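You operate a simulated robot arm through the tools that you are given. There is no shell and no other tool. Be economical: measure what you need, move in short steps, check, and stop when the job is done.

You are at the controls of a simulated two-armed robot. One attempt, no reset.

TASK
Hold the blue pail on the packing table top steady with one hand and put the strainer basket from the pull-out shelf of the cart in it with the other.

Only the result counts: the job must be done as asked and must still hold three seconds after the hand-in. Knocking over, shifting, dropping, spilling or breaking anything else fails it.

THE ROBOT
Two 7-joint arms with two-finger parallel grippers on one trunk, on a base that drives. Base frame: it is fixed to the floor where the robot stands at the start and does not move with it; the origin is under the middle of the robot, x ahead of it, y to its left, z up. Lengths are in mm, angles in degrees, forces in N, time in s.
The left shoulder is at the start at [94, 101, 856], the right one opposite. With the tool pointing down near the work surface each hand reaches from about 200 to 560 mm from the robot's upright axis, wherever it stands, measured 20 degrees to its own side. Places, roughly: blue pail [500, -2750, 1000]. Payload 2.4 kg a hand.
The TCP of each hand is the grasp point between the finger pads, 24 mm short of the fingertips. In the tool frame z runs along the fingers and y along their closing line. The gripper opens to 68 mm. The fingers are 17 mm wide and 10 mm thick; the gripper's body (40 by 70 mm) begins 41 mm behind the TCP.
Orientation is told as [roll, pitch, yaw] about the base's x, y, z axes, in that order, counted from this pose: with the fingers straight down and closing along the base's y, the tool's x points along the base's -x, its y along +y and its z along -z.

THE INTERFACE
- The arms move only by the tool play_rows. It takes "left_moves", "right_moves" or both (then of equal length, played together; a hand with none holds still); each is a list of rows, each a list of 6 numbers: the shift along the tool's x, y, z in units of 20 mm (1.0 is 20 mm), then the turn, a rotation vector about the tool's x, y, z in units of 5 degrees (1.0 is 5 degrees). In form: [[tx, ty, tz, wx, wy, wz], ...]. A call has 1 to 8 rows; each row shifts and turns the commanded pose from where the row before left it, along the tool's axes as they then stand. "left_gripper" and "right_gripper" are, for a hand that has rows, the closure in counts, from 0 (fully open) to 255 (shut), set as the call begins (left out, the last holds). A call with a number of a shift or a turn outside -1 to 1 is refused whole. A row lasts 0.2 s, in which the tool goes at most 50 mm and 8.6 degrees; a call with a longer step from one row to the next is refused whole, and so is a gripper value outside its range. Where a pose cannot be reached the arm comes as near as it can. A force on the tool above 40 N (or 10 N above the force at the start of the call, whichever is more), or a blocked arm, ends the call early, and 0.2 s more pass. Each finger travels about 72 mm/s and halts on what it meets, pressing with about 27 N; the grip force reading is that of the motor and also rises with nothing between the fingers. The clock runs only during rows and for 0.2 s after the last one: add rows that do not move to give the fingers time. It gives the time, the measured TCP pose, the force on the tool (base axes), the opening and the grip force at its end, in the units of the frame above (readings bear some noise), with the torque about the TCP (base axes, N m) and any sound that the robot's microphone picked up, and new pictures: "pictures" is both (left out), scene, wrist or none (wrist: the cameras of the hands that moved).
- Cameras (640 x 400 px; columns grow to the right, rows downward): "scene" is now at [187.9, -15, 991.1]; the picture's right is [-0.20, -0.98, 0.00], its down [-0.75, 0.15, -0.65] and it looks along [0.63, -0.13, -0.76] (base axes); focal length 214 px, centre (320, 200). "left" rides on the left gripper at [84, -11, -75] in its tool frame; the picture's right is [0.13, 0.99, 0.00], its down [-0.60, 0.08, -0.79] and it looks along [-0.79, 0.10, 0.61] (tool axes); focal length 251 px, centre (320, 200). "right" rides on the right gripper at [84, 11, -75] in its tool frame; the picture's right is [-0.13, 0.99, 0.00], its down [-0.60, -0.08, -0.79] and it looks along [-0.79, -0.10, 0.61] (tool axes); focal length 251 px, centre (320, 200). There is no depth. A picture from a camera that has moved, and an enlarged one, comes with that camera's place and axes in the base frame and with its lens.
- raise_lower(by): slides the trunk up (or, below 0, down) by that many mm; the arms and the scene camera ride with it, the base frame stays. It gives what a move gives, with no picture.
- base_move(legs): drives the robot by 1 to 6 legs, each [ahead, left, turn to the left] in mm, mm and degrees, along the robot's own axes; the way and the turn of a leg run together, so that a leg with both is an arc; at most 1500 mm and 180 degrees a leg. The arms and the cameras ride along, it lands a little off, and it stops where it bumps. It gives what a move gives, and a new picture of the scene camera.
- turn_head(pan, tilt): turns the head with the scene camera to pan (to the left, within 86 degrees either way) and tilt (down, from -29 to 69), counted from straight ahead of the robot. It gives what a move gives, and a new picture of the scene camera.
- inspect(camera, box): a new picture of the part [left, top, right, bottom] of that camera's present view, enlarged. No time passes.
- finish_job(): hands the job in; it is judged then, once.

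Work in short steps. Places have to be worked out from the pictures, the camera data and where the tool is seen: move nearer, look again, correct. Check each grasp and each placing, and mend what went wrong. You have 120 turns and 260 pictures in all, those below and enlarged ones among them. Open the grippers and draw the arms clear of the work before you hand the job in, unless the task says otherwise.

The tools are called after ">>>" as name(argument=value, ...) on one line, values as JSON. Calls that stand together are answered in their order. play_rows: Moves the arms, as the interface text tells. Its arguments: {"type":"object","properties":{"left_moves":{"type":"array"},"left_gripper":{"type":"number"},"right_moves":{"type":"array"},"right_gripper":{"type":"number"},"pictures":{"type":"string","enum":["both","scene","wrist","none"]}},"required":[]} The other tools are called the same way: raise_lower (by) slides the trunk up or down; base_move (legs) drives the base; turn_head (pan, tilt) turns the head that bears the scene camera; inspect (camera, box) takes an enlarged picture of a part of a camera's view; finish_job () hands the job in.

At the start:

```text
t: 0.0
left_tool_pos: [259.6, 92.5, 824.0]
left_ee_rot: [0.0, 0.0, 0.0]
left_wrist_force: [4.4, 1.3, 4.6]
left_moment: [-0.16, 0.93, -0.14]
left_finger_gap: 68.0
left_finger_force: 0.0
right_tool_pos: [287.4, -155.8, 834.8]
right_ee_rot: [0.1, 0.0, 0.0]
right_wrist_force: [-0.5, -0.5, -0.4]
right_moment: [-0.01, 0.0, 0.01]
right_finger_gap: 67.9
right_finger_force: 0.1
trunk travel left (down, up): [-75.0, 775.0]
robot x, y, heading: [2.4, 1.0, -0.1]
head pan, tilt: [-11.5, 49.8]
```

scene: 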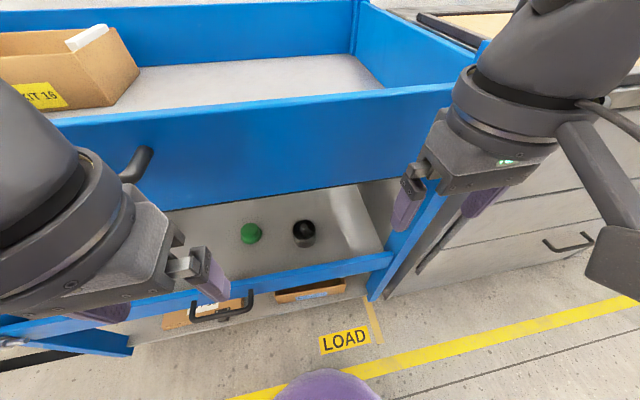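
right: 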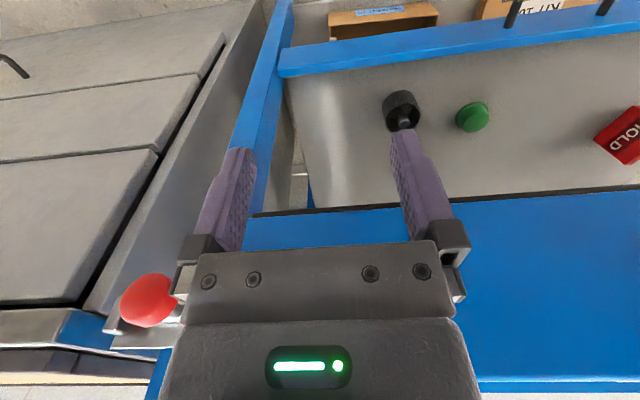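
left: 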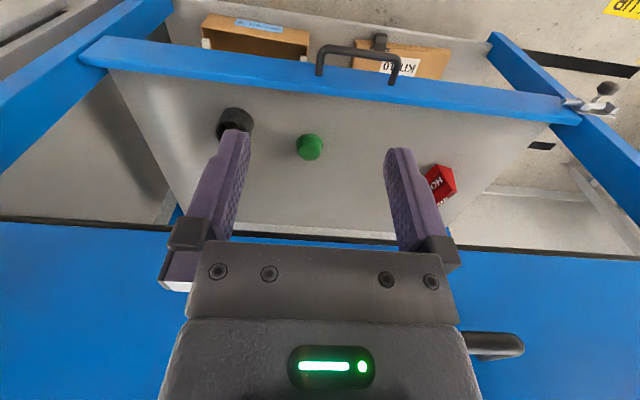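

The cart is in front of me, with a lower shelf holding green and black items. I look around with the head first.

>>> turn_head(pan=0, tilt=35)

>>> turn_head(pan=50, tilt=35)

>>> turn_head(pan=-60, tilt=20)

```text
t: 0.8
left_tool_pos: [260.0, 93.7, 824.0]
left_ee_rot: [-0.1, 0.0, 0.0]
left_wrist_force: [3.8, 0.3, 4.7]
left_moment: [-0.1, 0.73, -0.11]
left_finger_gap: 68.1
left_finger_force: 0.1
right_tool_pos: [288.4, -154.9, 834.9]
right_ee_rot: [0.0, 0.1, -0.1]
right_wrist_force: [0.0, -0.3, 0.0]
right_moment: [0.02, -0.01, -0.02]
right_finger_gap: 68.0
right_finger_force: 0.0
trunk travel left (down, up): [-75.0, 775.0]
robot x, y, heading: [-0.8, -4.1, 0.1]
head pan, tilt: [0.0, 35.0]
camera scene: at [200.3, 0.3, 1012.4], right [0.0, -1.0, 0.0], down [-0.57, 0.0, -0.82], along [0.82, 0.0, -0.57], focal length 214 px, centre (320, 200)
```

scene: 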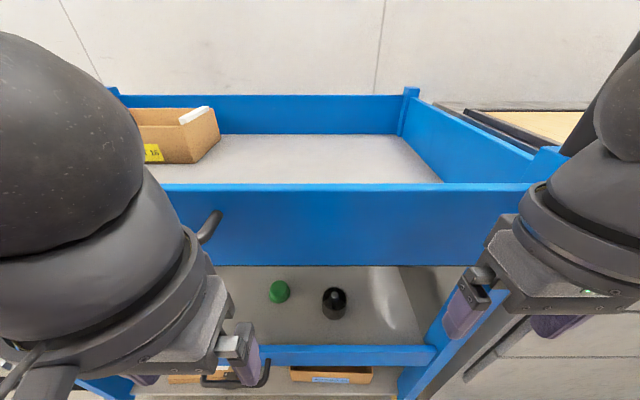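

```text
t: 1.9
left_tool_pos: [259.6, 93.2, 824.3]
left_ee_rot: [0.0, 0.0, 0.0]
left_wrist_force: [3.4, 0.5, 5.9]
left_moment: [-0.05, 0.85, -0.04]
left_finger_gap: 68.1
left_finger_force: 0.1
right_tool_pos: [287.9, -152.8, 834.8]
right_ee_rot: [-0.1, 0.0, 0.0]
right_wrist_force: [-0.3, 0.4, -0.1]
right_moment: [-0.01, -0.01, 0.03]
right_finger_gap: 68.1
right_finger_force: 0.1
trunk travel left (down, up): [-75.0, 775.0]
robot x, y, heading: [-1.0, 2.3, 0.3]
head pan, tilt: [50.0, 35.0]
camera scene: at [168.9, 67.8, 1012.5], right [0.77, -0.64, 0.0], down [-0.37, -0.44, -0.82], along [0.53, 0.63, -0.57], focal length 214 px, centre (320, 200)
```

scene: 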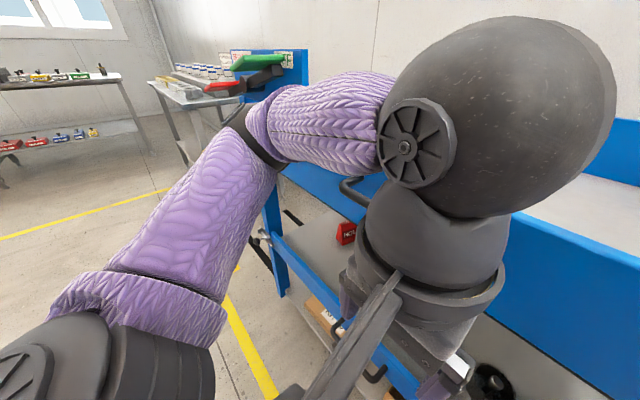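

```text
t: 3.8
left_tool_pos: [259.8, 92.4, 823.0]
left_ee_rot: [0.1, 0.0, 0.0]
left_wrist_force: [4.2, 2.6, 6.1]
left_moment: [-0.17, 0.86, -0.18]
left_finger_gap: 68.0
left_finger_force: 0.1
right_tool_pos: [287.7, -153.9, 834.1]
right_ee_rot: [0.0, 0.0, 0.0]
right_wrist_force: [-0.7, 0.6, -0.3]
right_moment: [-0.01, 0.01, -0.01]
right_finger_gap: 68.0
right_finger_force: 0.0
trunk travel left (down, up): [-75.0, 775.0]
robot x, y, heading: [3.3, -3.5, 0.1]
head pan, tilt: [-60.0, 20.0]
camera scene: at [158.8, -80.2, 1036.3], right [-0.87, -0.5, 0.0], down [-0.17, 0.3, -0.94], along [0.47, -0.81, -0.34], focal length 214 px, centre (320, 200)
```

scene: 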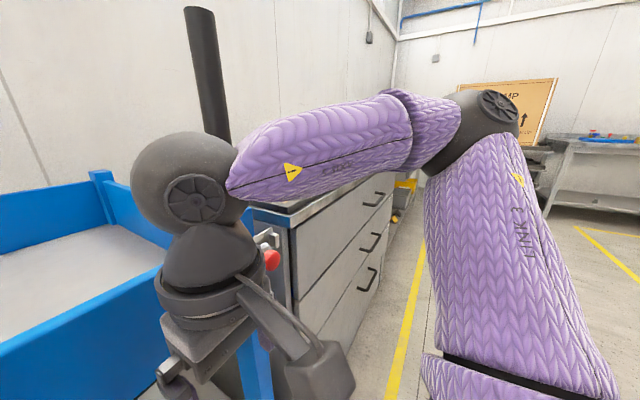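

The black item on the shelf may be a sink-strainer-like basket; I zoom in on it from both wrist cameras.

>>> inspect(camera="right", box=[360, 60, 640, 235])

>>> inspect(camera="left", box=[180, 0, 500, 200])

>>> turn_head(pan=0, tilt=60)

```text
2.29 times, centred on (500, 148) of right
camera zoom: at [203.0, -142.0, 909.6], right [0.13, 0.99, 0.0], down [0.6, -0.08, 0.79], along [0.79, -0.1, -0.61], focal length 575 px, centre (-91, 320)
```

zoom: 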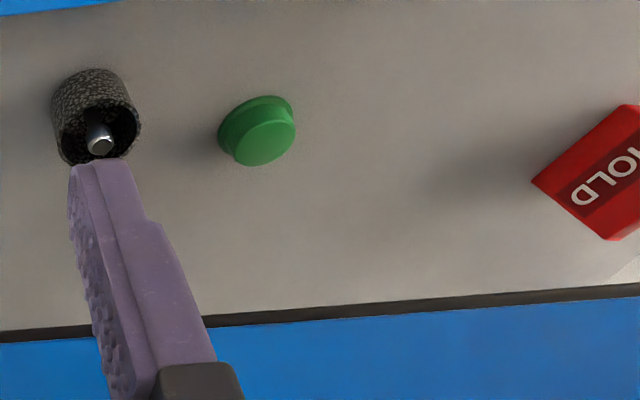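

```text
2.00 times, centred on (340, 100) of left
camera zoom: at [175.9, 82.4, 899.9], right [-0.13, 0.99, 0.0], down [0.6, 0.08, 0.79], along [0.79, 0.1, -0.61], focal length 503 px, centre (280, 400)
```

zoom: 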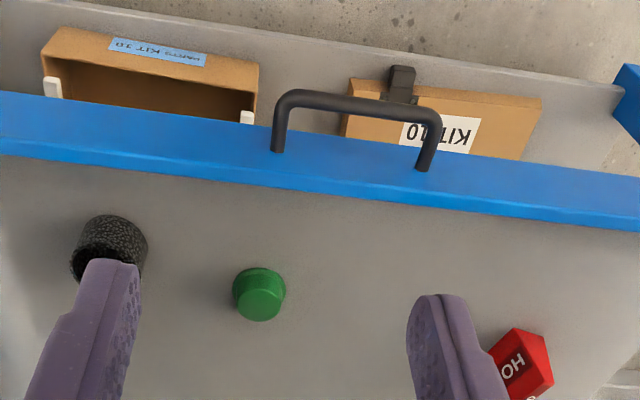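

```text
t: 5.1
left_tool_pos: [260.1, 93.4, 823.1]
left_ee_rot: [0.0, 0.0, 0.0]
left_wrist_force: [3.6, 1.4, 5.1]
left_moment: [-0.17, 0.83, -0.15]
left_finger_gap: 67.8
left_finger_force: 0.1
right_tool_pos: [289.6, -154.4, 834.0]
right_ee_rot: [0.0, 0.0, 0.0]
right_wrist_force: [0.6, -0.2, 0.4]
right_moment: [0.0, 0.02, -0.01]
right_finger_gap: 68.0
right_finger_force: 0.0
trunk travel left (down, up): [-75.0, 775.0]
robot x, y, heading: [-0.8, -1.6, 0.0]
head pan, tilt: [0.0, 60.0]
camera scene: at [178.9, 0.3, 978.2], right [0.0, -1.0, 0.0], down [-0.87, 0.0, -0.5], along [0.5, 0.0, -0.87], focal length 214 px, centre (320, 200)
```

scene: 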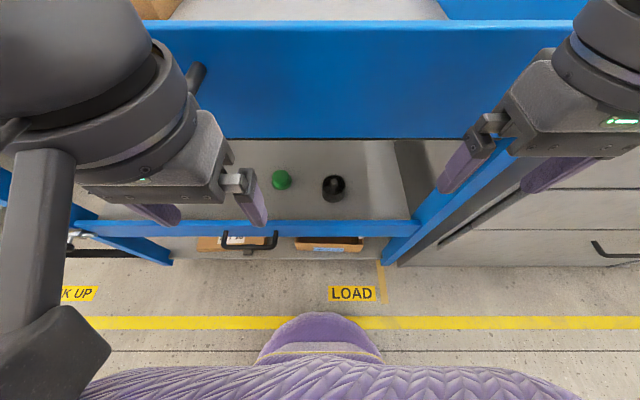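

The black mesh cup with a steel stem, around [464,-34,535] on the shelf with the handle, looks like the strainer basket. It lies about 80 mm in behind the tray front. I back up a little for a clearer view.

>>> base_move(legs=[[-250, 0, 0]])

>>> raise_lower(by=-70)

>>> turn_head(pan=0, tilt=42)

>>> inspect(camera="scene", box=[240, 120, 480, 270])

```text
t: 7.0
left_tool_pos: [10.1, 92.7, 823.6]
left_ee_rot: [-0.1, 0.1, 0.0]
left_wrist_force: [4.4, 2.1, 5.0]
left_moment: [-0.12, 0.88, -0.13]
left_finger_gap: 68.2
left_finger_force: 0.1
right_tool_pos: [38.2, -153.4, 835.2]
right_ee_rot: [0.0, 0.0, -0.1]
right_wrist_force: [0.3, 0.4, 0.6]
right_moment: [0.04, 0.01, 0.03]
right_finger_gap: 67.8
right_finger_force: 0.0
trunk travel left (down, up): [-75.0, 775.0]
robot x, y, heading: [-247.9, -0.7, -0.3]
head pan, tilt: [0.0, 60.0]
camera scene: at [-70.2, 0.3, 978.2], right [0.0, -1.0, 0.0], down [-0.87, 0.0, -0.5], along [0.5, 0.0, -0.87], focal length 214 px, centre (320, 200)
```

scene: 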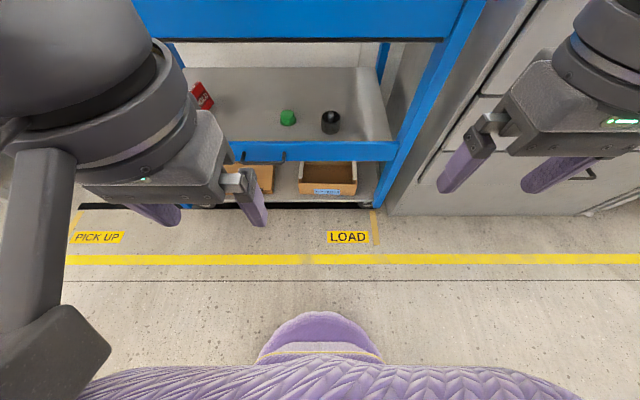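

```text
t: 7.4
left_tool_pos: [13.3, 94.0, 807.0]
left_ee_rot: [-0.1, 0.3, 0.2]
left_wrist_force: [3.1, 2.5, 6.0]
left_moment: [-0.22, 0.7, -0.31]
left_finger_gap: 68.1
left_finger_force: 0.0
right_tool_pos: [38.7, -153.4, 818.5]
right_ee_rot: [0.1, 0.3, -0.1]
right_wrist_force: [-0.1, -0.4, -0.1]
right_moment: [0.0, -0.02, 0.01]
right_finger_gap: 67.9
right_finger_force: 0.0
trunk travel left (down, up): [-60.0, 790.0]
robot x, y, heading: [-250.9, 2.1, -0.2]
head pan, tilt: [0.0, 60.0]
stopped: the force on the tool passed its limit at 52 N (the readings are from after the stop); the commanded pose is now the measured one
```

```text
t: 8.2
left_tool_pos: [13.4, 93.2, 808.0]
left_ee_rot: [0.0, 0.3, 0.2]
left_wrist_force: [6.8, 3.0, 7.8]
left_moment: [-0.2, 1.31, -0.21]
left_finger_gap: 68.1
left_finger_force: 0.1
right_tool_pos: [37.9, -154.8, 818.9]
right_ee_rot: [0.0, 0.3, 0.0]
right_wrist_force: [0.5, 0.7, -0.3]
right_moment: [0.0, 0.01, 0.01]
right_finger_gap: 67.9
right_finger_force: 0.2
trunk travel left (down, up): [-60.0, 790.0]
robot x, y, heading: [-247.7, 0.2, -0.1]
head pan, tilt: [0.0, 42.0]
camera scene: at [-48.0, 0.2, 986.2], right [0.0, -1.0, 0.0], down [-0.67, 0.0, -0.74], along [0.74, 0.0, -0.67], focal length 214 px, centre (320, 200)
```

scene: 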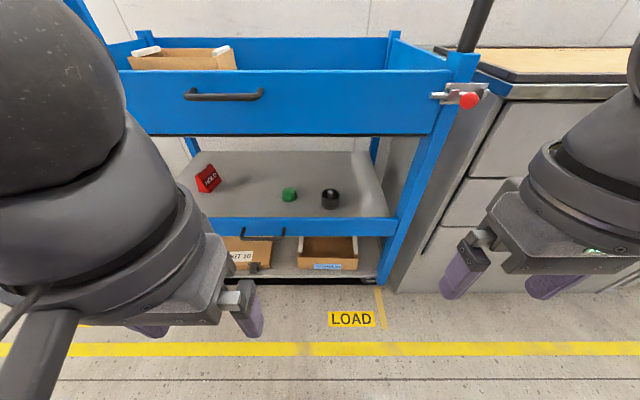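

```text
2.67 times, centred on (360, 195) of scene
camera zoom: at [-48.0, 0.2, 986.2], right [0.0, -1.0, 0.0], down [-0.67, 0.0, -0.74], along [0.74, 0.0, -0.67], focal length 572 px, centre (213, 213)
```

zoom: 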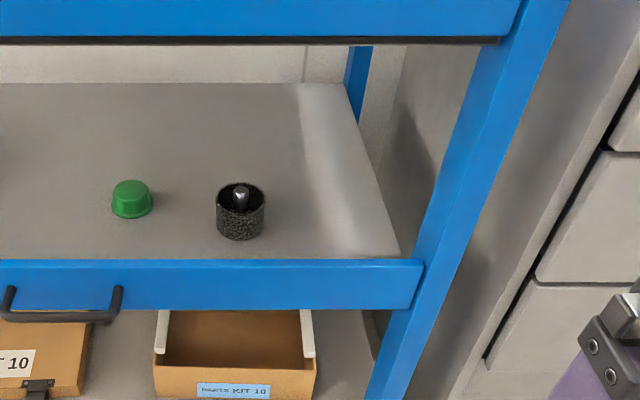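

The readings fit a basket about 57 mm across at [465,-33], with its rim at z≈555. The rail top is near z 527 at x≈375 and the tray underside near z 780, so I'll reach under the tray with the tool tilted about 43°. To keep the wrist camera on the upper side I turn the right wrist by 180° in free space.

>>> play_rows(right_moves=[[0, 0, 0, 0, 0, 1], [0, 0, 0, 0, 0, 1], [0, 0, 0, 0, 0, 1], [0, 0, 0, 0, 0, 1], [0, 0, 0, 0, 0, 1], [0, 0, 0, 0, 0, 1], [0, 0, 0, 0, 0, 1], [0, 0, 0, 0, 0, 1]], pictures="none")

>>> play_rows(right_moves=[[0, 0, 0, 0, 0, 1], [0, 0, 0, 0, 0, 1], [0, 0, 0, 0, 0, 1], [0, 0, 0, 0, 0, 1], [0, 0, 0, 0, 0, 1], [0, 0, 0, 0, 0, 1], [0, 0, 0, 0, 0, 1], [0, 0, 0, 0, 0, 1]], pictures="none")

>>> play_rows(right_moves=[[0, 0, 0, 0, 0, 1], [0, 0, 0, 0, 0, 1], [0, 0, 0, 0, 0, 1], [0, 0, 0, 0, 0, 1], [0, 0, 0, 0, 0, 1], [0, 0, 0, 0, 0, 1], [0, 0, 0, 0, 0, 1], [0, 0, 0, 0, 0, 1]], pictures="none")

```text
t: 10.0
left_tool_pos: [13.6, 92.7, 808.5]
left_ee_rot: [-0.1, 0.3, 0.3]
left_wrist_force: [7.5, 2.3, 9.7]
left_moment: [-0.24, 1.58, -0.19]
left_finger_gap: 68.2
left_finger_force: 0.1
right_tool_pos: [38.3, -154.3, 819.3]
right_ee_rot: [-0.2, 0.3, -40.2]
right_wrist_force: [-0.7, -0.3, 0.5]
right_moment: [-0.01, -0.02, 0.0]
right_finger_gap: 67.9
right_finger_force: 0.0
trunk travel left (down, up): [-60.0, 790.0]
robot x, y, heading: [-249.1, 5.1, -0.1]
head pan, tilt: [0.0, 42.0]
```

```text
t: 11.8
left_tool_pos: [12.8, 92.3, 807.7]
left_ee_rot: [-0.1, 0.4, 0.2]
left_wrist_force: [7.8, 3.0, 9.5]
left_moment: [-0.26, 1.6, -0.22]
left_finger_gap: 67.7
left_finger_force: 0.0
right_tool_pos: [38.9, -154.0, 818.2]
right_ee_rot: [-0.2, 0.1, -80.2]
right_wrist_force: [0.0, 0.4, 0.0]
right_moment: [0.02, -0.02, -0.04]
right_finger_gap: 68.1
right_finger_force: 0.2
trunk travel left (down, up): [-60.0, 790.0]
robot x, y, heading: [-247.8, 0.1, 0.1]
head pan, tilt: [0.0, 42.0]
```

```text
t: 13.6
left_tool_pos: [13.2, 93.3, 808.9]
left_ee_rot: [-0.1, 0.4, 0.2]
left_wrist_force: [7.5, 2.4, 9.9]
left_moment: [-0.25, 1.58, -0.25]
left_finger_gap: 68.1
left_finger_force: 0.0
right_tool_pos: [38.1, -154.4, 818.6]
right_ee_rot: [-0.3, -0.1, -120.3]
right_wrist_force: [0.2, -0.6, 0.0]
right_moment: [0.01, 0.0, 0.0]
right_finger_gap: 68.1
right_finger_force: 0.0
trunk travel left (down, up): [-60.0, 790.0]
robot x, y, heading: [-247.2, -2.3, 0.1]
head pan, tilt: [0.0, 42.0]
```

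The turn works. I continue, and move the left hand forward and up a little, since its readings suggest it's rubbing on something.

>>> play_rows(right_moves=[[0, 0, 0, 0, 0, 1], [0, 0, 0, 0, 0, 1], [0, 0, 0, 0, 0, 1], [0, 0, 0, 0, 0, 1], [0, 0, 0, 0, 0, 1], [0, 0, 0, 0, 0, 1], [0, 0, 0, 0, 0, 1], [0, 0, 0, 0, 0, 1]], left_moves=[[0, 0, -0.5, 0, 0, 0], [0, 0, -0.5, 0, 0, 0], [-1, 0, 0, 0, 0, 0], [-1, 0, 0, 0, 0, 0], [0, 0, 0, 0, 0, 0], [0, 0, 0, 0, 0, 0], [0, 0, 0, 0, 0, 0], [0, 0, 0, 0, 0, 0]], pictures="none")

>>> play_rows(right_moves=[[0, 0, 0, 0, 0, 1], [0, 0, 0, 0, 0, 1], [0, 0, 0, 0, 0, 1], [0, 0, 0, 0, 0, 1]], pictures="both")

```text
t: 15.4
left_tool_pos: [55.2, 93.3, 827.2]
left_ee_rot: [-0.1, 0.3, 0.1]
left_wrist_force: [0.4, 0.0, -1.1]
left_moment: [0.01, 0.01, 0.01]
left_finger_gap: 67.7
left_finger_force: 0.1
right_tool_pos: [38.2, -154.0, 819.3]
right_ee_rot: [-0.2, -0.2, -160.3]
right_wrist_force: [-0.4, -0.2, -0.6]
right_moment: [0.03, 0.02, -0.04]
right_finger_gap: 67.9
right_finger_force: 0.1
trunk travel left (down, up): [-60.0, 790.0]
robot x, y, heading: [-249.5, -0.9, -0.1]
head pan, tilt: [0.0, 42.0]
```

```text
t: 16.4
left_tool_pos: [54.6, 92.5, 826.9]
left_ee_rot: [-0.1, 0.2, 0.2]
left_wrist_force: [0.2, -1.1, 0.0]
left_moment: [-0.03, -0.01, -0.01]
left_finger_gap: 67.9
left_finger_force: 0.1
right_tool_pos: [39.6, -154.0, 818.5]
right_ee_rot: [-0.1, -0.3, 179.9]
right_wrist_force: [-0.2, -0.5, 0.6]
right_moment: [-0.04, 0.01, -0.01]
right_finger_gap: 68.4
right_finger_force: 0.1
trunk travel left (down, up): [-60.0, 790.0]
robot x, y, heading: [-247.3, 2.8, -0.2]
head pan, tilt: [0.0, 42.0]
camera scene: at [-48.0, 0.2, 986.3], right [0.0, -1.0, 0.0], down [-0.67, 0.0, -0.74], along [0.74, 0.0, -0.67], focal length 214 px, centre (320, 200)
camera right: at [123.2, -164.4, 892.9], right [-0.13, -0.99, 0.0], down [-0.6, 0.08, 0.8], along [-0.79, 0.11, -0.6], focal length 251 px, centre (320, 200)
```

scene: 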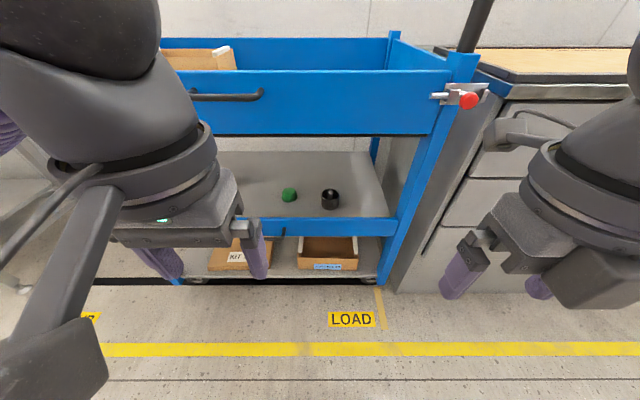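
right: 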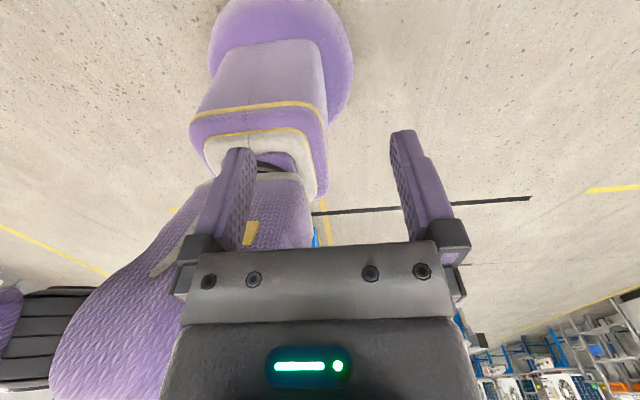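

The camera bracket is now on the far side and the left contact is gone. Next I extend the right hand 100 mm forward and start the tilt.

>>> play_rows(right_moves=[[1, 0, 0, 0, 0, 0], [1, 0, 0, 0, 0, 0], [1, 0, 0, 0, 0, 0], [1, 0, 0, 0, 0, 0], [1, 0, 0, 0, 0, 0]], pictures="none")

>>> play_rows(right_moves=[[0, 0, 0, 0, 1, 0], [0, 0, 0, 0, 1, 0], [0, 0, 0, 0, 1, 0], [0, 0, 0, 0, 1, 0], [0, 0, 0, 0, 1, 0], [0, 0, 0, 0, 1, 0], [0, 0, 0, 0, 1, 0], [0, 0, 0, 0, 1, 0]], pictures="none")

```text
t: 17.6
left_tool_pos: [53.9, 92.8, 827.5]
left_ee_rot: [-0.2, 0.3, 0.2]
left_wrist_force: [-0.1, 0.5, -0.3]
left_moment: [-0.01, 0.01, -0.03]
left_finger_gap: 67.9
left_finger_force: 0.0
right_tool_pos: [138.5, -155.8, 818.1]
right_ee_rot: [0.0, -0.3, 179.9]
right_wrist_force: [-0.2, 1.0, -0.5]
right_moment: [0.0, -0.03, -0.01]
right_finger_gap: 68.1
right_finger_force: 0.1
trunk travel left (down, up): [-60.0, 790.0]
robot x, y, heading: [-247.7, 0.8, -0.1]
head pan, tilt: [0.0, 42.0]
```

```text
t: 19.4
left_tool_pos: [53.7, 92.9, 827.4]
left_ee_rot: [-0.2, 0.2, 0.1]
left_wrist_force: [-0.3, 0.0, 0.9]
left_moment: [-0.03, 0.0, -0.02]
left_finger_gap: 68.3
left_finger_force: 0.1
right_tool_pos: [139.7, -155.5, 816.7]
right_ee_rot: [0.0, 39.7, 179.8]
right_wrist_force: [0.0, -0.1, -0.4]
right_moment: [0.01, 0.02, -0.02]
right_finger_gap: 68.0
right_finger_force: 0.1
trunk travel left (down, up): [-60.0, 790.0]
robot x, y, heading: [-249.5, -0.4, -0.2]
head pan, tilt: [0.0, 42.0]
```

Tilt is 40° as planned. I lower the right hand about 175 mm in free space, then look.

>>> play_rows(right_moves=[[-0.8, 0, 0.96, 0, 0, 0], [-0.8, 0, 0.96, 0, 0, 0], [-0.8, 0, 0.96, 0, 0, 0], [-0.8, 0, 0.96, 0, 0, 0], [-0.8, 0, 0.96, 0, 0, 0], [-0.8, 0, 0.96, 0, 0, 0], [-0.8, 0, 0.96, 0, 0.6, 0]], pictures="both")

```text
t: 21.0
left_tool_pos: [53.7, 93.3, 826.8]
left_ee_rot: [-0.1, 0.2, 0.1]
left_wrist_force: [-0.5, -0.1, 0.2]
left_moment: [-0.02, 0.01, 0.0]
left_finger_gap: 68.1
left_finger_force: 0.0
right_tool_pos: [144.2, -155.2, 644.9]
right_ee_rot: [0.1, 42.6, 179.9]
right_wrist_force: [-0.1, 0.5, 0.1]
right_moment: [0.02, 0.01, -0.01]
right_finger_gap: 68.1
right_finger_force: 0.1
right hand out of reach, approached as far as the arm can: row 3
trunk travel left (down, up): [-60.0, 790.0]
robot x, y, heading: [-247.4, -1.2, -0.1]
head pan, tilt: [0.0, 42.0]
camera scene: at [-48.0, 0.2, 986.3], right [0.0, -1.0, 0.0], down [-0.67, 0.0, -0.74], along [0.74, 0.0, -0.67], focal length 214 px, centre (320, 200)
camera right: at [154.1, -163.7, 756.4], right [-0.1, -0.99, -0.09], down [-0.98, 0.08, 0.17], along [-0.16, 0.1, -0.98], focal length 251 px, centre (320, 200)
```

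scene: 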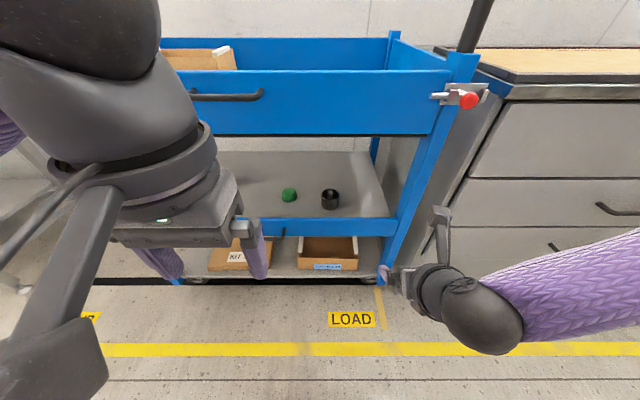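
right: 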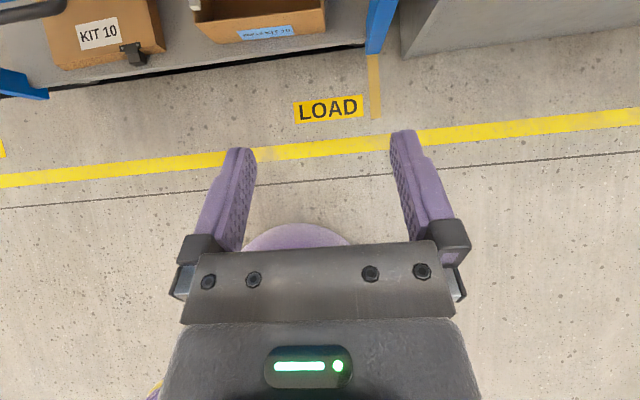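

The elbow swings out to the right, which would threaten the cart post near y −240. I extend the hand further from the robot to draw the elbow back, then look.

>>> play_rows(right_moves=[[0.92, 0, 0.85, 0, 0, 0], [0.92, 0, 0.85, 0, 0, 0], [0.92, 0, 0.85, 0, 0, 0], [0.92, 0, 0.85, 0, 0, 0], [0.92, 0, 0.85, 0, 0, 0], [0.92, 0, 0.85, 0, 0, 0]], pictures="scene")

```text
t: 22.4
left_tool_pos: [54.4, 92.1, 826.8]
left_ee_rot: [-0.1, 0.3, 0.3]
left_wrist_force: [0.1, 0.4, -0.3]
left_moment: [0.01, -0.01, -0.01]
left_finger_gap: 67.8
left_finger_force: 0.1
right_tool_pos: [294.4, -154.3, 643.9]
right_ee_rot: [0.0, 42.7, 180.0]
right_wrist_force: [-0.4, 0.3, 0.8]
right_moment: [0.04, 0.01, 0.01]
right_finger_gap: 67.9
right_finger_force: 0.1
trunk travel left (down, up): [-60.0, 790.0]
robot x, y, heading: [-247.9, 0.4, -0.1]
head pan, tilt: [0.0, 42.0]
camera scene: at [-47.9, 0.2, 986.3], right [0.0, -1.0, 0.0], down [-0.67, 0.0, -0.74], along [0.74, 0.0, -0.67], focal length 214 px, centre (320, 200)
```

scene: 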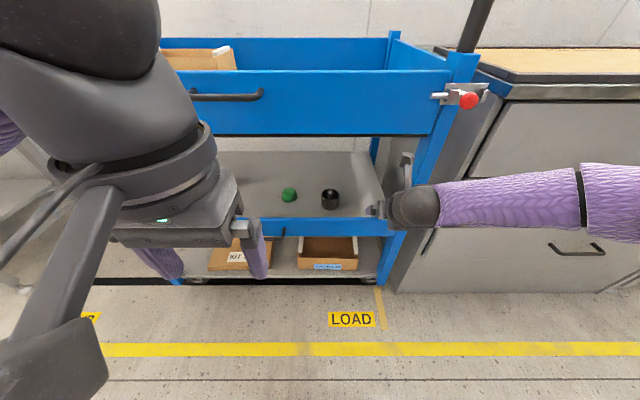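

Elbow now trails the wrist by about 60 mm. I lower by 80 mm and extend another 50 mm to draw it back more.

>>> play_rows(right_moves=[[-0.68, 0, 0.74, 0, 0, 0], [-0.68, 0, 0.74, 0, 0, 0], [-0.68, 0, 0.74, 0, 0, 0], [-0.68, 0, 0.74, 0, 0, 0], [0.92, 0, 0.85, 0, 0, 0], [0.92, 0, 0.85, 0, 0, 0]], pictures="both")

```text
t: 23.8
left_tool_pos: [53.8, 92.4, 827.5]
left_ee_rot: [-0.1, 0.3, 0.2]
left_wrist_force: [0.8, -0.2, -0.2]
left_moment: [0.0, -0.01, 0.0]
left_finger_gap: 67.8
left_finger_force: 0.0
right_tool_pos: [320.9, -175.1, 590.4]
right_ee_rot: [-0.1, 42.7, 180.0]
right_wrist_force: [-0.5, 0.5, 0.0]
right_moment: [0.0, 0.0, 0.01]
right_finger_gap: 68.2
right_finger_force: 0.0
right hand out of reach, approached as far as the arm can: row 4, 5, 6
trunk travel left (down, up): [-60.0, 790.0]
robot x, y, heading: [-246.9, 3.2, -0.2]
head pan, tilt: [0.0, 42.0]
camera scene: at [-47.9, 0.2, 986.3], right [0.0, -1.0, 0.0], down [-0.67, 0.0, -0.74], along [0.74, 0.0, -0.67], focal length 214 px, centre (320, 200)
camera right: at [330.2, -185.3, 701.5], right [-0.1, -0.99, -0.09], down [-0.98, 0.08, 0.17], along [-0.16, 0.1, -0.98], focal length 251 px, centre (320, 200)
```

scene: 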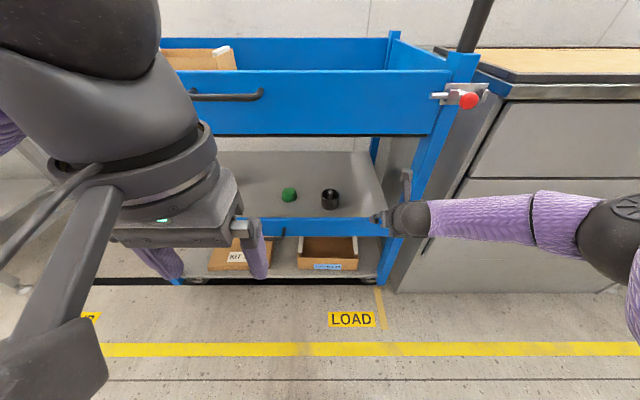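
right: 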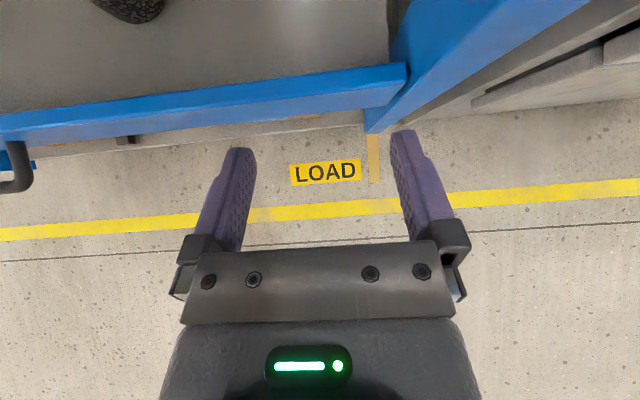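

The arm hits its lower limit here, so I lower the trunk 50 mm, since the left hand is free now, and then lift the hand back over rail height.

>>> raise_lower(by=-50)

>>> play_rows(right_moves=[[0.68, 0, -0.74, 0, 0, 0], [0.68, -0.5, -0.74, 0, 0, 0], [0.68, -0.5, -0.74, 0, 0, 0]], pictures="none")

```text
t: 24.8
left_tool_pos: [53.2, 92.9, 777.5]
left_ee_rot: [-0.1, 0.3, 0.2]
left_wrist_force: [1.5, 0.2, -0.7]
left_moment: [-0.01, 0.01, -0.01]
left_finger_gap: 68.1
left_finger_force: 0.1
right_tool_pos: [319.8, -175.9, 539.7]
right_ee_rot: [0.0, 42.7, 179.9]
right_wrist_force: [0.0, -0.3, -0.4]
right_moment: [0.01, 0.04, 0.03]
right_finger_gap: 67.9
right_finger_force: 0.0
trunk travel left (down, up): [-10.0, 840.0]
robot x, y, heading: [-251.1, 3.5, 0.1]
head pan, tilt: [0.0, 42.0]
```

```text
t: 25.6
left_tool_pos: [53.7, 92.5, 777.4]
left_ee_rot: [-0.1, 0.3, 0.2]
left_wrist_force: [0.7, -0.4, -0.4]
left_moment: [-0.01, 0.01, -0.02]
left_finger_gap: 68.1
left_finger_force: 0.0
right_tool_pos: [320.4, -155.4, 600.5]
right_ee_rot: [0.0, 42.6, 180.0]
right_wrist_force: [0.0, 0.5, 0.1]
right_moment: [-0.02, -0.01, 0.0]
right_finger_gap: 67.9
right_finger_force: 0.1
trunk travel left (down, up): [-10.0, 840.0]
robot x, y, heading: [-247.3, 0.5, -0.1]
head pan, tilt: [0.0, 42.0]
```

Now I shift the base left 122 mm to line up with the basket and view it from the wrist.

>>> base_move(legs=[[0, 122, 0]])

>>> base_move(legs=[[50, 0, 0]])

>>> inspect(camera="right", box=[0, 0, 640, 400])

```text
t: 26.8
left_tool_pos: [54.1, 215.9, 778.3]
left_ee_rot: [-0.1, 0.3, 0.1]
left_wrist_force: [0.3, -0.3, 0.5]
left_moment: [-0.02, 0.04, -0.01]
left_finger_gap: 68.2
left_finger_force: 0.1
right_tool_pos: [319.5, -32.6, 600.8]
right_ee_rot: [0.0, 42.7, 179.8]
right_wrist_force: [-0.4, -0.1, 0.3]
right_moment: [-0.03, -0.01, 0.0]
right_finger_gap: 67.7
right_finger_force: 0.0
trunk travel left (down, up): [-10.0, 840.0]
robot x, y, heading: [-247.1, 122.7, -0.3]
head pan, tilt: [0.0, 42.0]
camera scene: at [-28.9, 122.9, 933.8], right [0.0, -1.0, 0.0], down [-0.67, 0.0, -0.74], along [0.74, 0.0, -0.67], focal length 214 px, centre (320, 200)
```

scene: 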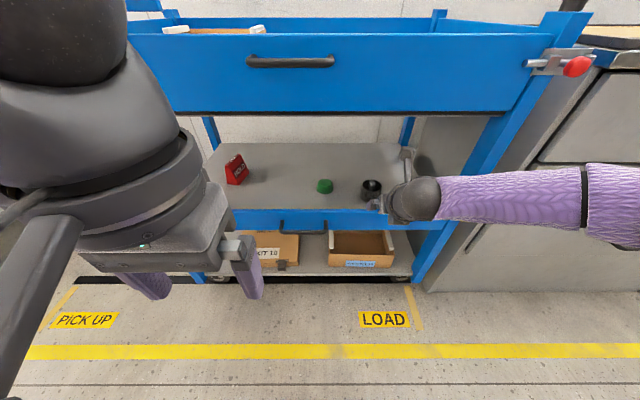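

```text
t: 27.7
left_tool_pos: [102.9, 216.5, 779.0]
left_ee_rot: [-0.1, 0.3, 0.1]
left_wrist_force: [-0.2, -0.4, -0.8]
left_moment: [0.01, 0.0, 0.02]
left_finger_gap: 68.0
left_finger_force: 0.0
right_tool_pos: [370.3, -33.2, 600.2]
right_ee_rot: [0.0, 42.7, 180.0]
right_wrist_force: [-0.1, -0.1, -0.2]
right_moment: [-0.01, -0.01, -0.01]
right_finger_gap: 68.2
right_finger_force: 0.1
trunk travel left (down, up): [-10.0, 840.0]
robot x, y, heading: [-196.2, 122.7, -0.3]
head pan, tilt: [0.0, 42.0]
camera scene: at [21.0, 122.9, 933.8], right [0.0, -1.0, 0.0], down [-0.67, 0.0, -0.74], along [0.74, 0.0, -0.67], focal length 214 px, centre (320, 200)
```

scene: 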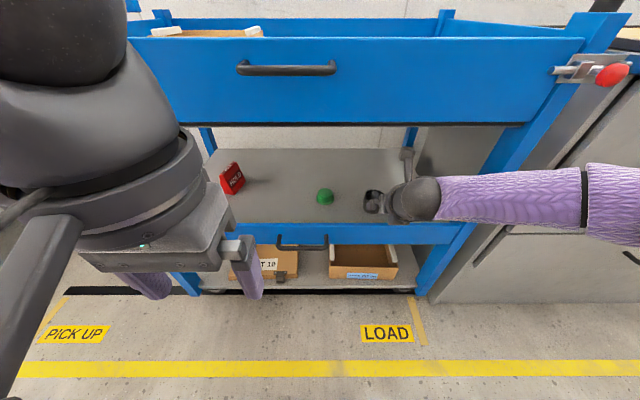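

```text
1.00 times, centred on (320, 200) of right (not enlarged: the box is as wide or as high as the picture)
camera zoom: at [380.5, -42.5, 712.4], right [-0.1, -0.99, -0.09], down [-0.98, 0.08, 0.17], along [-0.17, 0.1, -0.98], focal length 251 px, centre (320, 200)
```

zoom: 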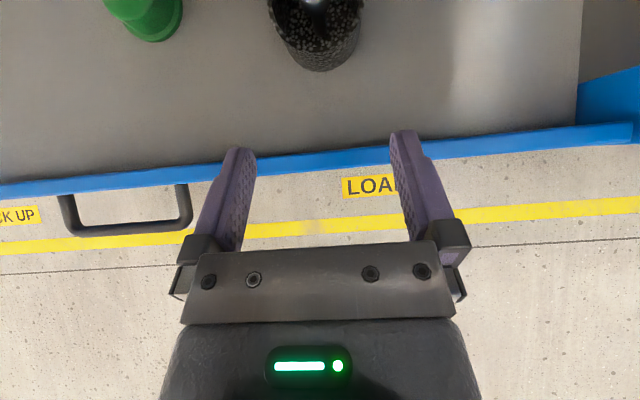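

The basket centre computes to about [475,-34], diameter about 53, rim near z 555, and the hand is aligned at y −33. I drive 80 mm further in with the tips at z≈580, above the rim, and check.

>>> base_move(legs=[[80, 0, 0]])

>>> inspect(camera="right", box=[0, 0, 640, 400])

```text
t: 28.8
left_tool_pos: [184.0, 215.6, 776.9]
left_ee_rot: [-0.1, 0.2, 0.1]
left_wrist_force: [0.0, -0.5, -0.2]
left_moment: [-0.02, 0.01, -0.02]
left_finger_gap: 68.1
left_finger_force: 0.0
right_tool_pos: [450.0, -33.7, 600.5]
right_ee_rot: [0.0, 42.6, 179.8]
right_wrist_force: [0.2, 0.5, -0.3]
right_moment: [0.0, 0.0, 0.01]
right_finger_gap: 67.8
right_finger_force: 0.1
trunk travel left (down, up): [-10.0, 840.0]
robot x, y, heading: [-116.9, 122.3, 0.0]
head pan, tilt: [0.0, 42.0]
camera scene: at [101.2, 122.6, 933.8], right [0.0, -1.0, 0.0], down [-0.67, 0.0, -0.74], along [0.74, 0.0, -0.67], focal length 214 px, centre (320, 200)
```

scene: 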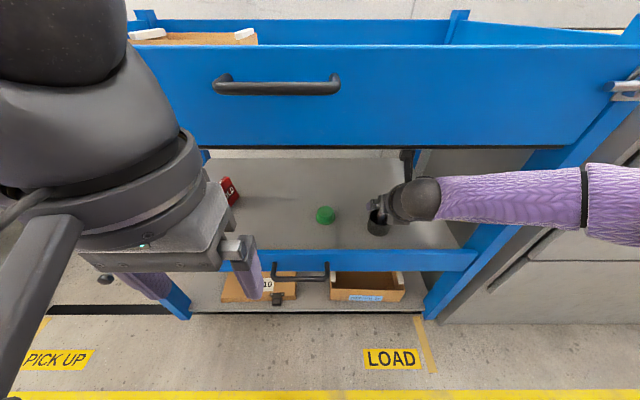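

```text
1.00 times, centred on (320, 200) of right (not enlarged: the box is as wide or as high as the picture)
camera zoom: at [460.6, -43.0, 712.4], right [-0.1, -0.99, -0.09], down [-0.98, 0.08, 0.17], along [-0.17, 0.1, -0.98], focal length 251 px, centre (320, 200)
```

zoom: 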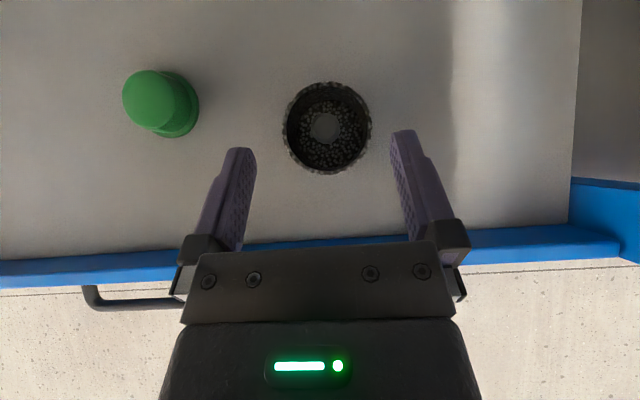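

Basket centre refined to [477,-35.5]. I drive 27 mm forward, then lower the open hand around it.

>>> base_move(legs=[[27, -2, 0]])

>>> play_rows(right_moves=[[-0.68, 0, 0.74, 0, 0, 0]], pictures="wrist")

```text
t: 29.6
left_tool_pos: [210.7, 213.3, 778.0]
left_ee_rot: [-0.2, 0.3, 0.0]
left_wrist_force: [0.3, 0.4, -0.3]
left_moment: [0.0, 0.01, -0.01]
left_finger_gap: 67.7
left_finger_force: 0.2
right_tool_pos: [476.4, -34.9, 601.9]
right_ee_rot: [0.0, 42.8, 179.7]
right_wrist_force: [-0.3, 0.1, 0.6]
right_moment: [-0.02, -0.02, -0.01]
right_finger_gap: 68.0
right_finger_force: 0.1
trunk travel left (down, up): [-10.0, 840.0]
robot x, y, heading: [-91.7, 120.6, -0.2]
head pan, tilt: [0.0, 42.0]
camera scene: at [128.2, 120.4, 933.8], right [0.0, -1.0, 0.0], down [-0.67, 0.0, -0.74], along [0.74, 0.0, -0.67], focal length 214 px, centre (320, 200)
```

scene: 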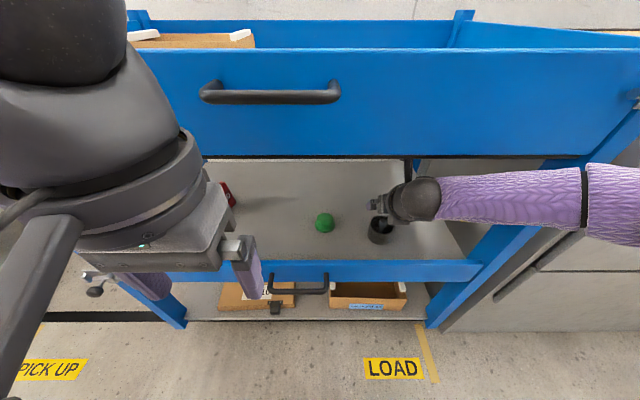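

```text
t: 30.0
left_tool_pos: [211.1, 213.1, 778.6]
left_ee_rot: [-0.1, 0.3, -0.1]
left_wrist_force: [0.1, -0.2, 0.6]
left_moment: [-0.01, 0.0, 0.05]
left_finger_gap: 68.1
left_finger_force: 0.2
right_tool_pos: [476.8, -36.4, 580.3]
right_ee_rot: [0.0, 42.7, 179.8]
right_wrist_force: [0.4, -1.0, 0.2]
right_moment: [0.02, -0.01, 0.0]
right_finger_gap: 67.9
right_finger_force: 0.1
trunk travel left (down, up): [-10.0, 840.0]
robot x, y, heading: [-90.3, 118.0, -0.1]
head pan, tilt: [0.0, 42.0]
camera right: at [487.4, -45.7, 692.3], right [-0.1, -0.99, -0.09], down [-0.98, 0.08, 0.17], along [-0.17, 0.1, -0.98], focal length 251 px, centre (320, 200)
```

right: 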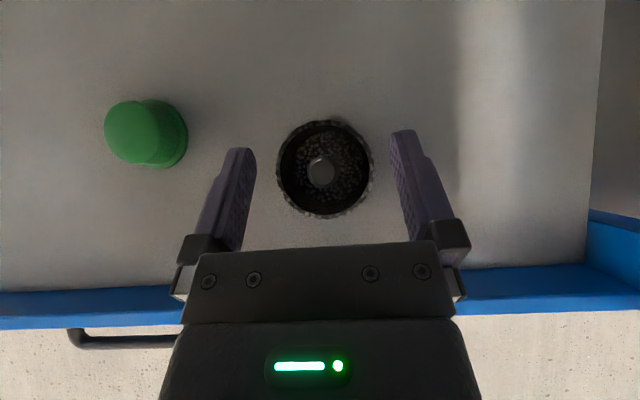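

Triangulated: rim near z 538, diameter about 59, centre [479,-34]. I shift 2 mm and lower 40 mm, watching the view.

>>> play_rows(right_moves=[[0.07, -0.1, 0.07, 0, 0, 0], [-0.68, 0, 0.74, 0, 0, 0], [-0.68, 0, 0.74, 0, 0, 0]], pictures="both")

```text
t: 30.8
left_tool_pos: [210.6, 213.8, 778.5]
left_ee_rot: [0.0, 0.4, 0.2]
left_wrist_force: [-0.2, 0.4, -0.1]
left_moment: [0.0, 0.02, 0.03]
left_finger_gap: 68.3
left_finger_force: 0.1
right_tool_pos: [479.7, -34.0, 540.9]
right_ee_rot: [0.0, 42.7, 179.8]
right_wrist_force: [0.4, -0.4, 0.5]
right_moment: [-0.01, -0.03, 0.03]
right_finger_gap: 67.9
right_finger_force: 0.0
trunk travel left (down, up): [-10.0, 840.0]
robot x, y, heading: [-95.4, 121.1, -0.3]
head pan, tilt: [0.0, 42.0]
camera scene: at [128.2, 120.4, 933.8], right [0.0, -1.0, 0.0], down [-0.67, 0.0, -0.74], along [0.74, 0.0, -0.67], focal length 214 px, centre (320, 200)
camera right: at [489.7, -43.3, 652.4], right [-0.1, -0.99, -0.09], down [-0.98, 0.08, 0.17], along [-0.16, 0.1, -0.98], focal length 251 px, centre (320, 200)
```

scene: 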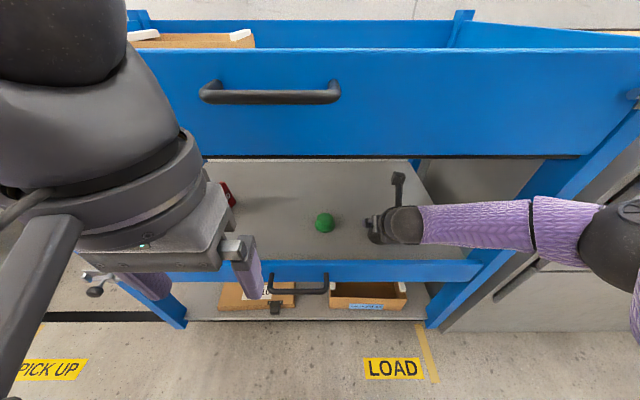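
right: 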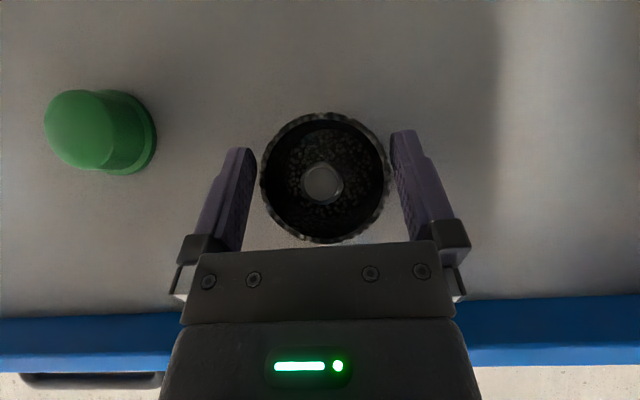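

Rim is at z≈536 and the diameter is 60. The fingers straddle it, so I lower 19 mm more and close.

>>> play_rows(right_moves=[[-0.62, 0.05, 0.72, 0, 0, 0]], pictures="none")

>>> play_rows(right_moves=[[0, 0, 0, 0, 0, 0], [0, 0, 0, 0, 0, 0], [0, 0, 0, 0, 0, 0]], right_gripper=160, pictures="wrist")

```text
t: 31.2
left_tool_pos: [211.1, 212.8, 776.8]
left_ee_rot: [-0.1, 0.3, 0.2]
left_wrist_force: [-0.2, -0.3, 0.6]
left_moment: [-0.01, 0.03, 0.01]
left_finger_gap: 67.7
left_finger_force: 0.0
right_tool_pos: [475.9, -37.5, 525.8]
right_ee_rot: [-0.2, 42.6, 179.7]
right_wrist_force: [-0.2, 1.3, -0.2]
right_moment: [0.05, -0.02, -0.01]
right_finger_gap: 68.0
right_finger_force: 0.0
right hand out of reach, approached as far as the arm can: row 1
trunk travel left (down, up): [-10.0, 840.0]
robot x, y, heading: [-93.2, 121.6, -0.1]
head pan, tilt: [0.0, 42.0]
```

```text
t: 32.0
left_tool_pos: [210.9, 213.9, 778.1]
left_ee_rot: [-0.1, 0.3, 0.1]
left_wrist_force: [-0.3, -0.2, -0.6]
left_moment: [0.0, 0.0, -0.02]
left_finger_gap: 68.2
left_finger_force: 0.0
right_tool_pos: [477.1, -38.7, 524.9]
right_ee_rot: [0.0, 42.7, 179.8]
right_wrist_force: [0.5, 0.5, 1.0]
right_moment: [0.04, 0.0, -0.01]
right_finger_gap: 61.0
right_finger_force: 26.5
trunk travel left (down, up): [-10.0, 840.0]
robot x, y, heading: [-94.0, 118.7, -0.2]
head pan, tilt: [0.0, 42.0]
camera right: at [486.7, -47.9, 637.4], right [-0.1, -0.99, -0.09], down [-0.98, 0.08, 0.17], along [-0.17, 0.1, -0.98], focal length 251 px, centre (320, 200)
```

right: 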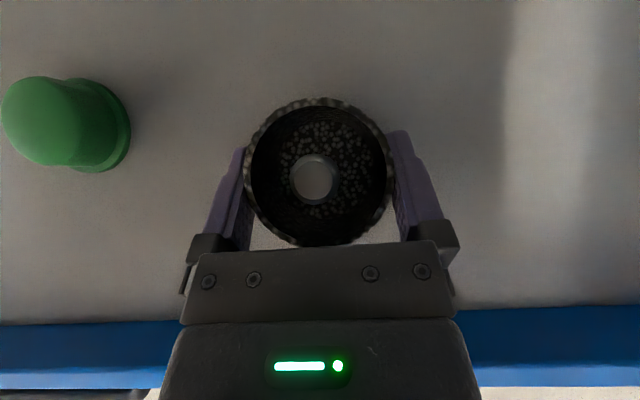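

Gripped at 61 mm with 26 N. I lift it 75 mm and check.

>>> play_rows(right_moves=[[0.34, 0, -0.37, 0, 0, 0], [0.68, 0, -0.74, 0, 0, 0], [0.68, 0, -0.74, 0, 0, 0], [0.68, 0, -0.74, 0, 0, 0]], pictures="both")

```text
t: 33.0
left_tool_pos: [209.9, 212.6, 777.8]
left_ee_rot: [-0.1, 0.4, 0.1]
left_wrist_force: [0.4, 0.1, 0.8]
left_moment: [0.01, -0.01, 0.0]
left_finger_gap: 68.1
left_finger_force: 0.1
right_tool_pos: [476.9, -37.8, 596.0]
right_ee_rot: [0.1, 42.6, 179.7]
right_wrist_force: [-1.0, 0.1, -0.3]
right_moment: [-0.01, 0.01, 0.02]
right_finger_gap: 61.0
right_finger_force: 27.5
trunk travel left (down, up): [-10.0, 840.0]
robot x, y, heading: [-89.0, 119.6, -0.1]
head pan, tilt: [0.0, 42.0]
camera scene: at [128.4, 120.4, 933.8], right [0.0, -1.0, 0.0], down [-0.67, 0.0, -0.74], along [0.74, 0.0, -0.67], focal length 214 px, centre (320, 200)
camera right: at [487.1, -48.3, 708.0], right [-0.1, -0.99, -0.09], down [-0.98, 0.08, 0.17], along [-0.17, 0.1, -0.98], focal length 251 px, centre (320, 200)
```

scene: 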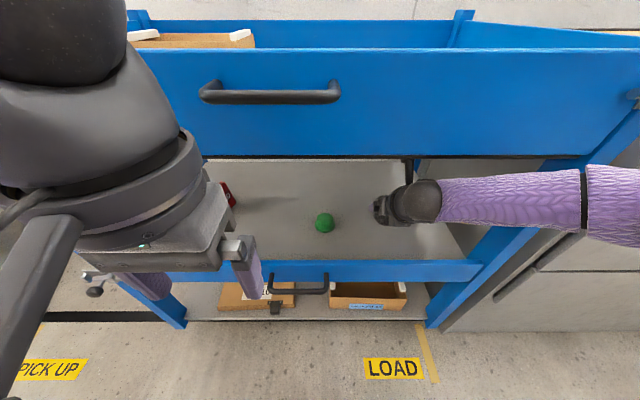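
right: 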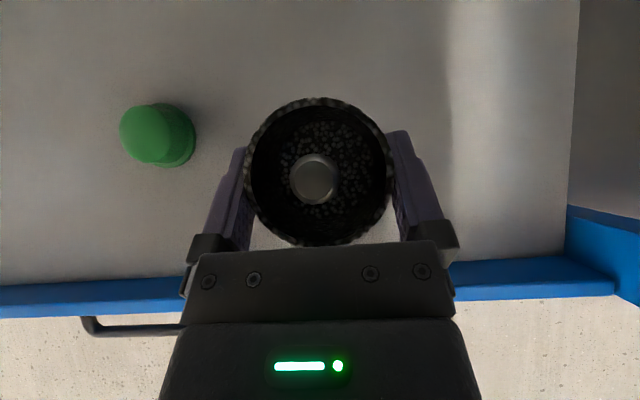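

The basket is held and lifted clear of the rail (27 N). I back straight out 260 mm.

>>> base_move(legs=[[-260, 0, 0]])

>>> turn_head(pan=-75, tilt=15)

```text
t: 34.9
left_tool_pos: [-47.9, 213.8, 778.3]
left_ee_rot: [-0.1, 0.2, 0.2]
left_wrist_force: [0.1, -0.1, -0.6]
left_moment: [-0.02, -0.01, -0.01]
left_finger_gap: 68.0
left_finger_force: 0.0
right_tool_pos: [216.7, -36.8, 595.4]
right_ee_rot: [0.0, 42.7, 179.8]
right_wrist_force: [-0.2, -0.9, -1.1]
right_moment: [-0.01, -0.02, -0.01]
right_finger_gap: 61.4
right_finger_force: 27.4
trunk travel left (down, up): [-10.0, 840.0]
robot x, y, heading: [-351.5, 122.5, -0.0]
head pan, tilt: [0.0, 42.0]
camera scene: at [-130.8, 121.3, 933.7], right [0.0, -1.0, 0.0], down [-0.67, 0.0, -0.74], along [0.74, 0.0, -0.67], focal length 214 px, centre (320, 200)
```

scene: 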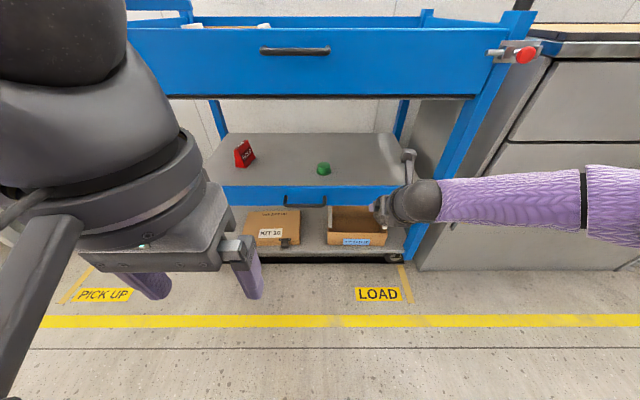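

```text
t: 36.3
left_tool_pos: [-48.2, 214.6, 777.9]
left_ee_rot: [-0.1, 0.4, 0.2]
left_wrist_force: [0.2, 0.0, -0.3]
left_moment: [0.0, -0.03, 0.01]
left_finger_gap: 68.1
left_finger_force: 0.0
right_tool_pos: [217.3, -37.0, 594.8]
right_ee_rot: [0.0, 42.7, 180.0]
right_wrist_force: [-0.6, -0.5, -0.7]
right_moment: [-0.05, 0.01, 0.0]
right_finger_gap: 61.3
right_finger_force: 27.2
trunk travel left (down, up): [-10.0, 840.0]
robot x, y, heading: [-349.9, 122.9, 0.2]
head pan, tilt: [-75.0, 15.0]
camera scene: at [-190.4, 31.2, 976.3], right [-0.97, -0.26, 0.0], down [-0.07, 0.25, -0.97], along [0.25, -0.93, -0.26], focal length 214 px, centre (320, 200)
```

scene: 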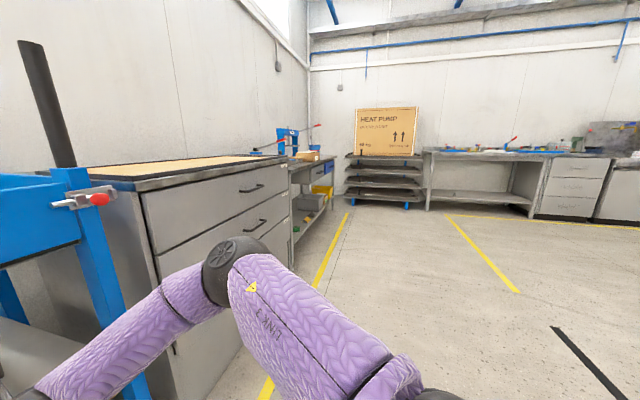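

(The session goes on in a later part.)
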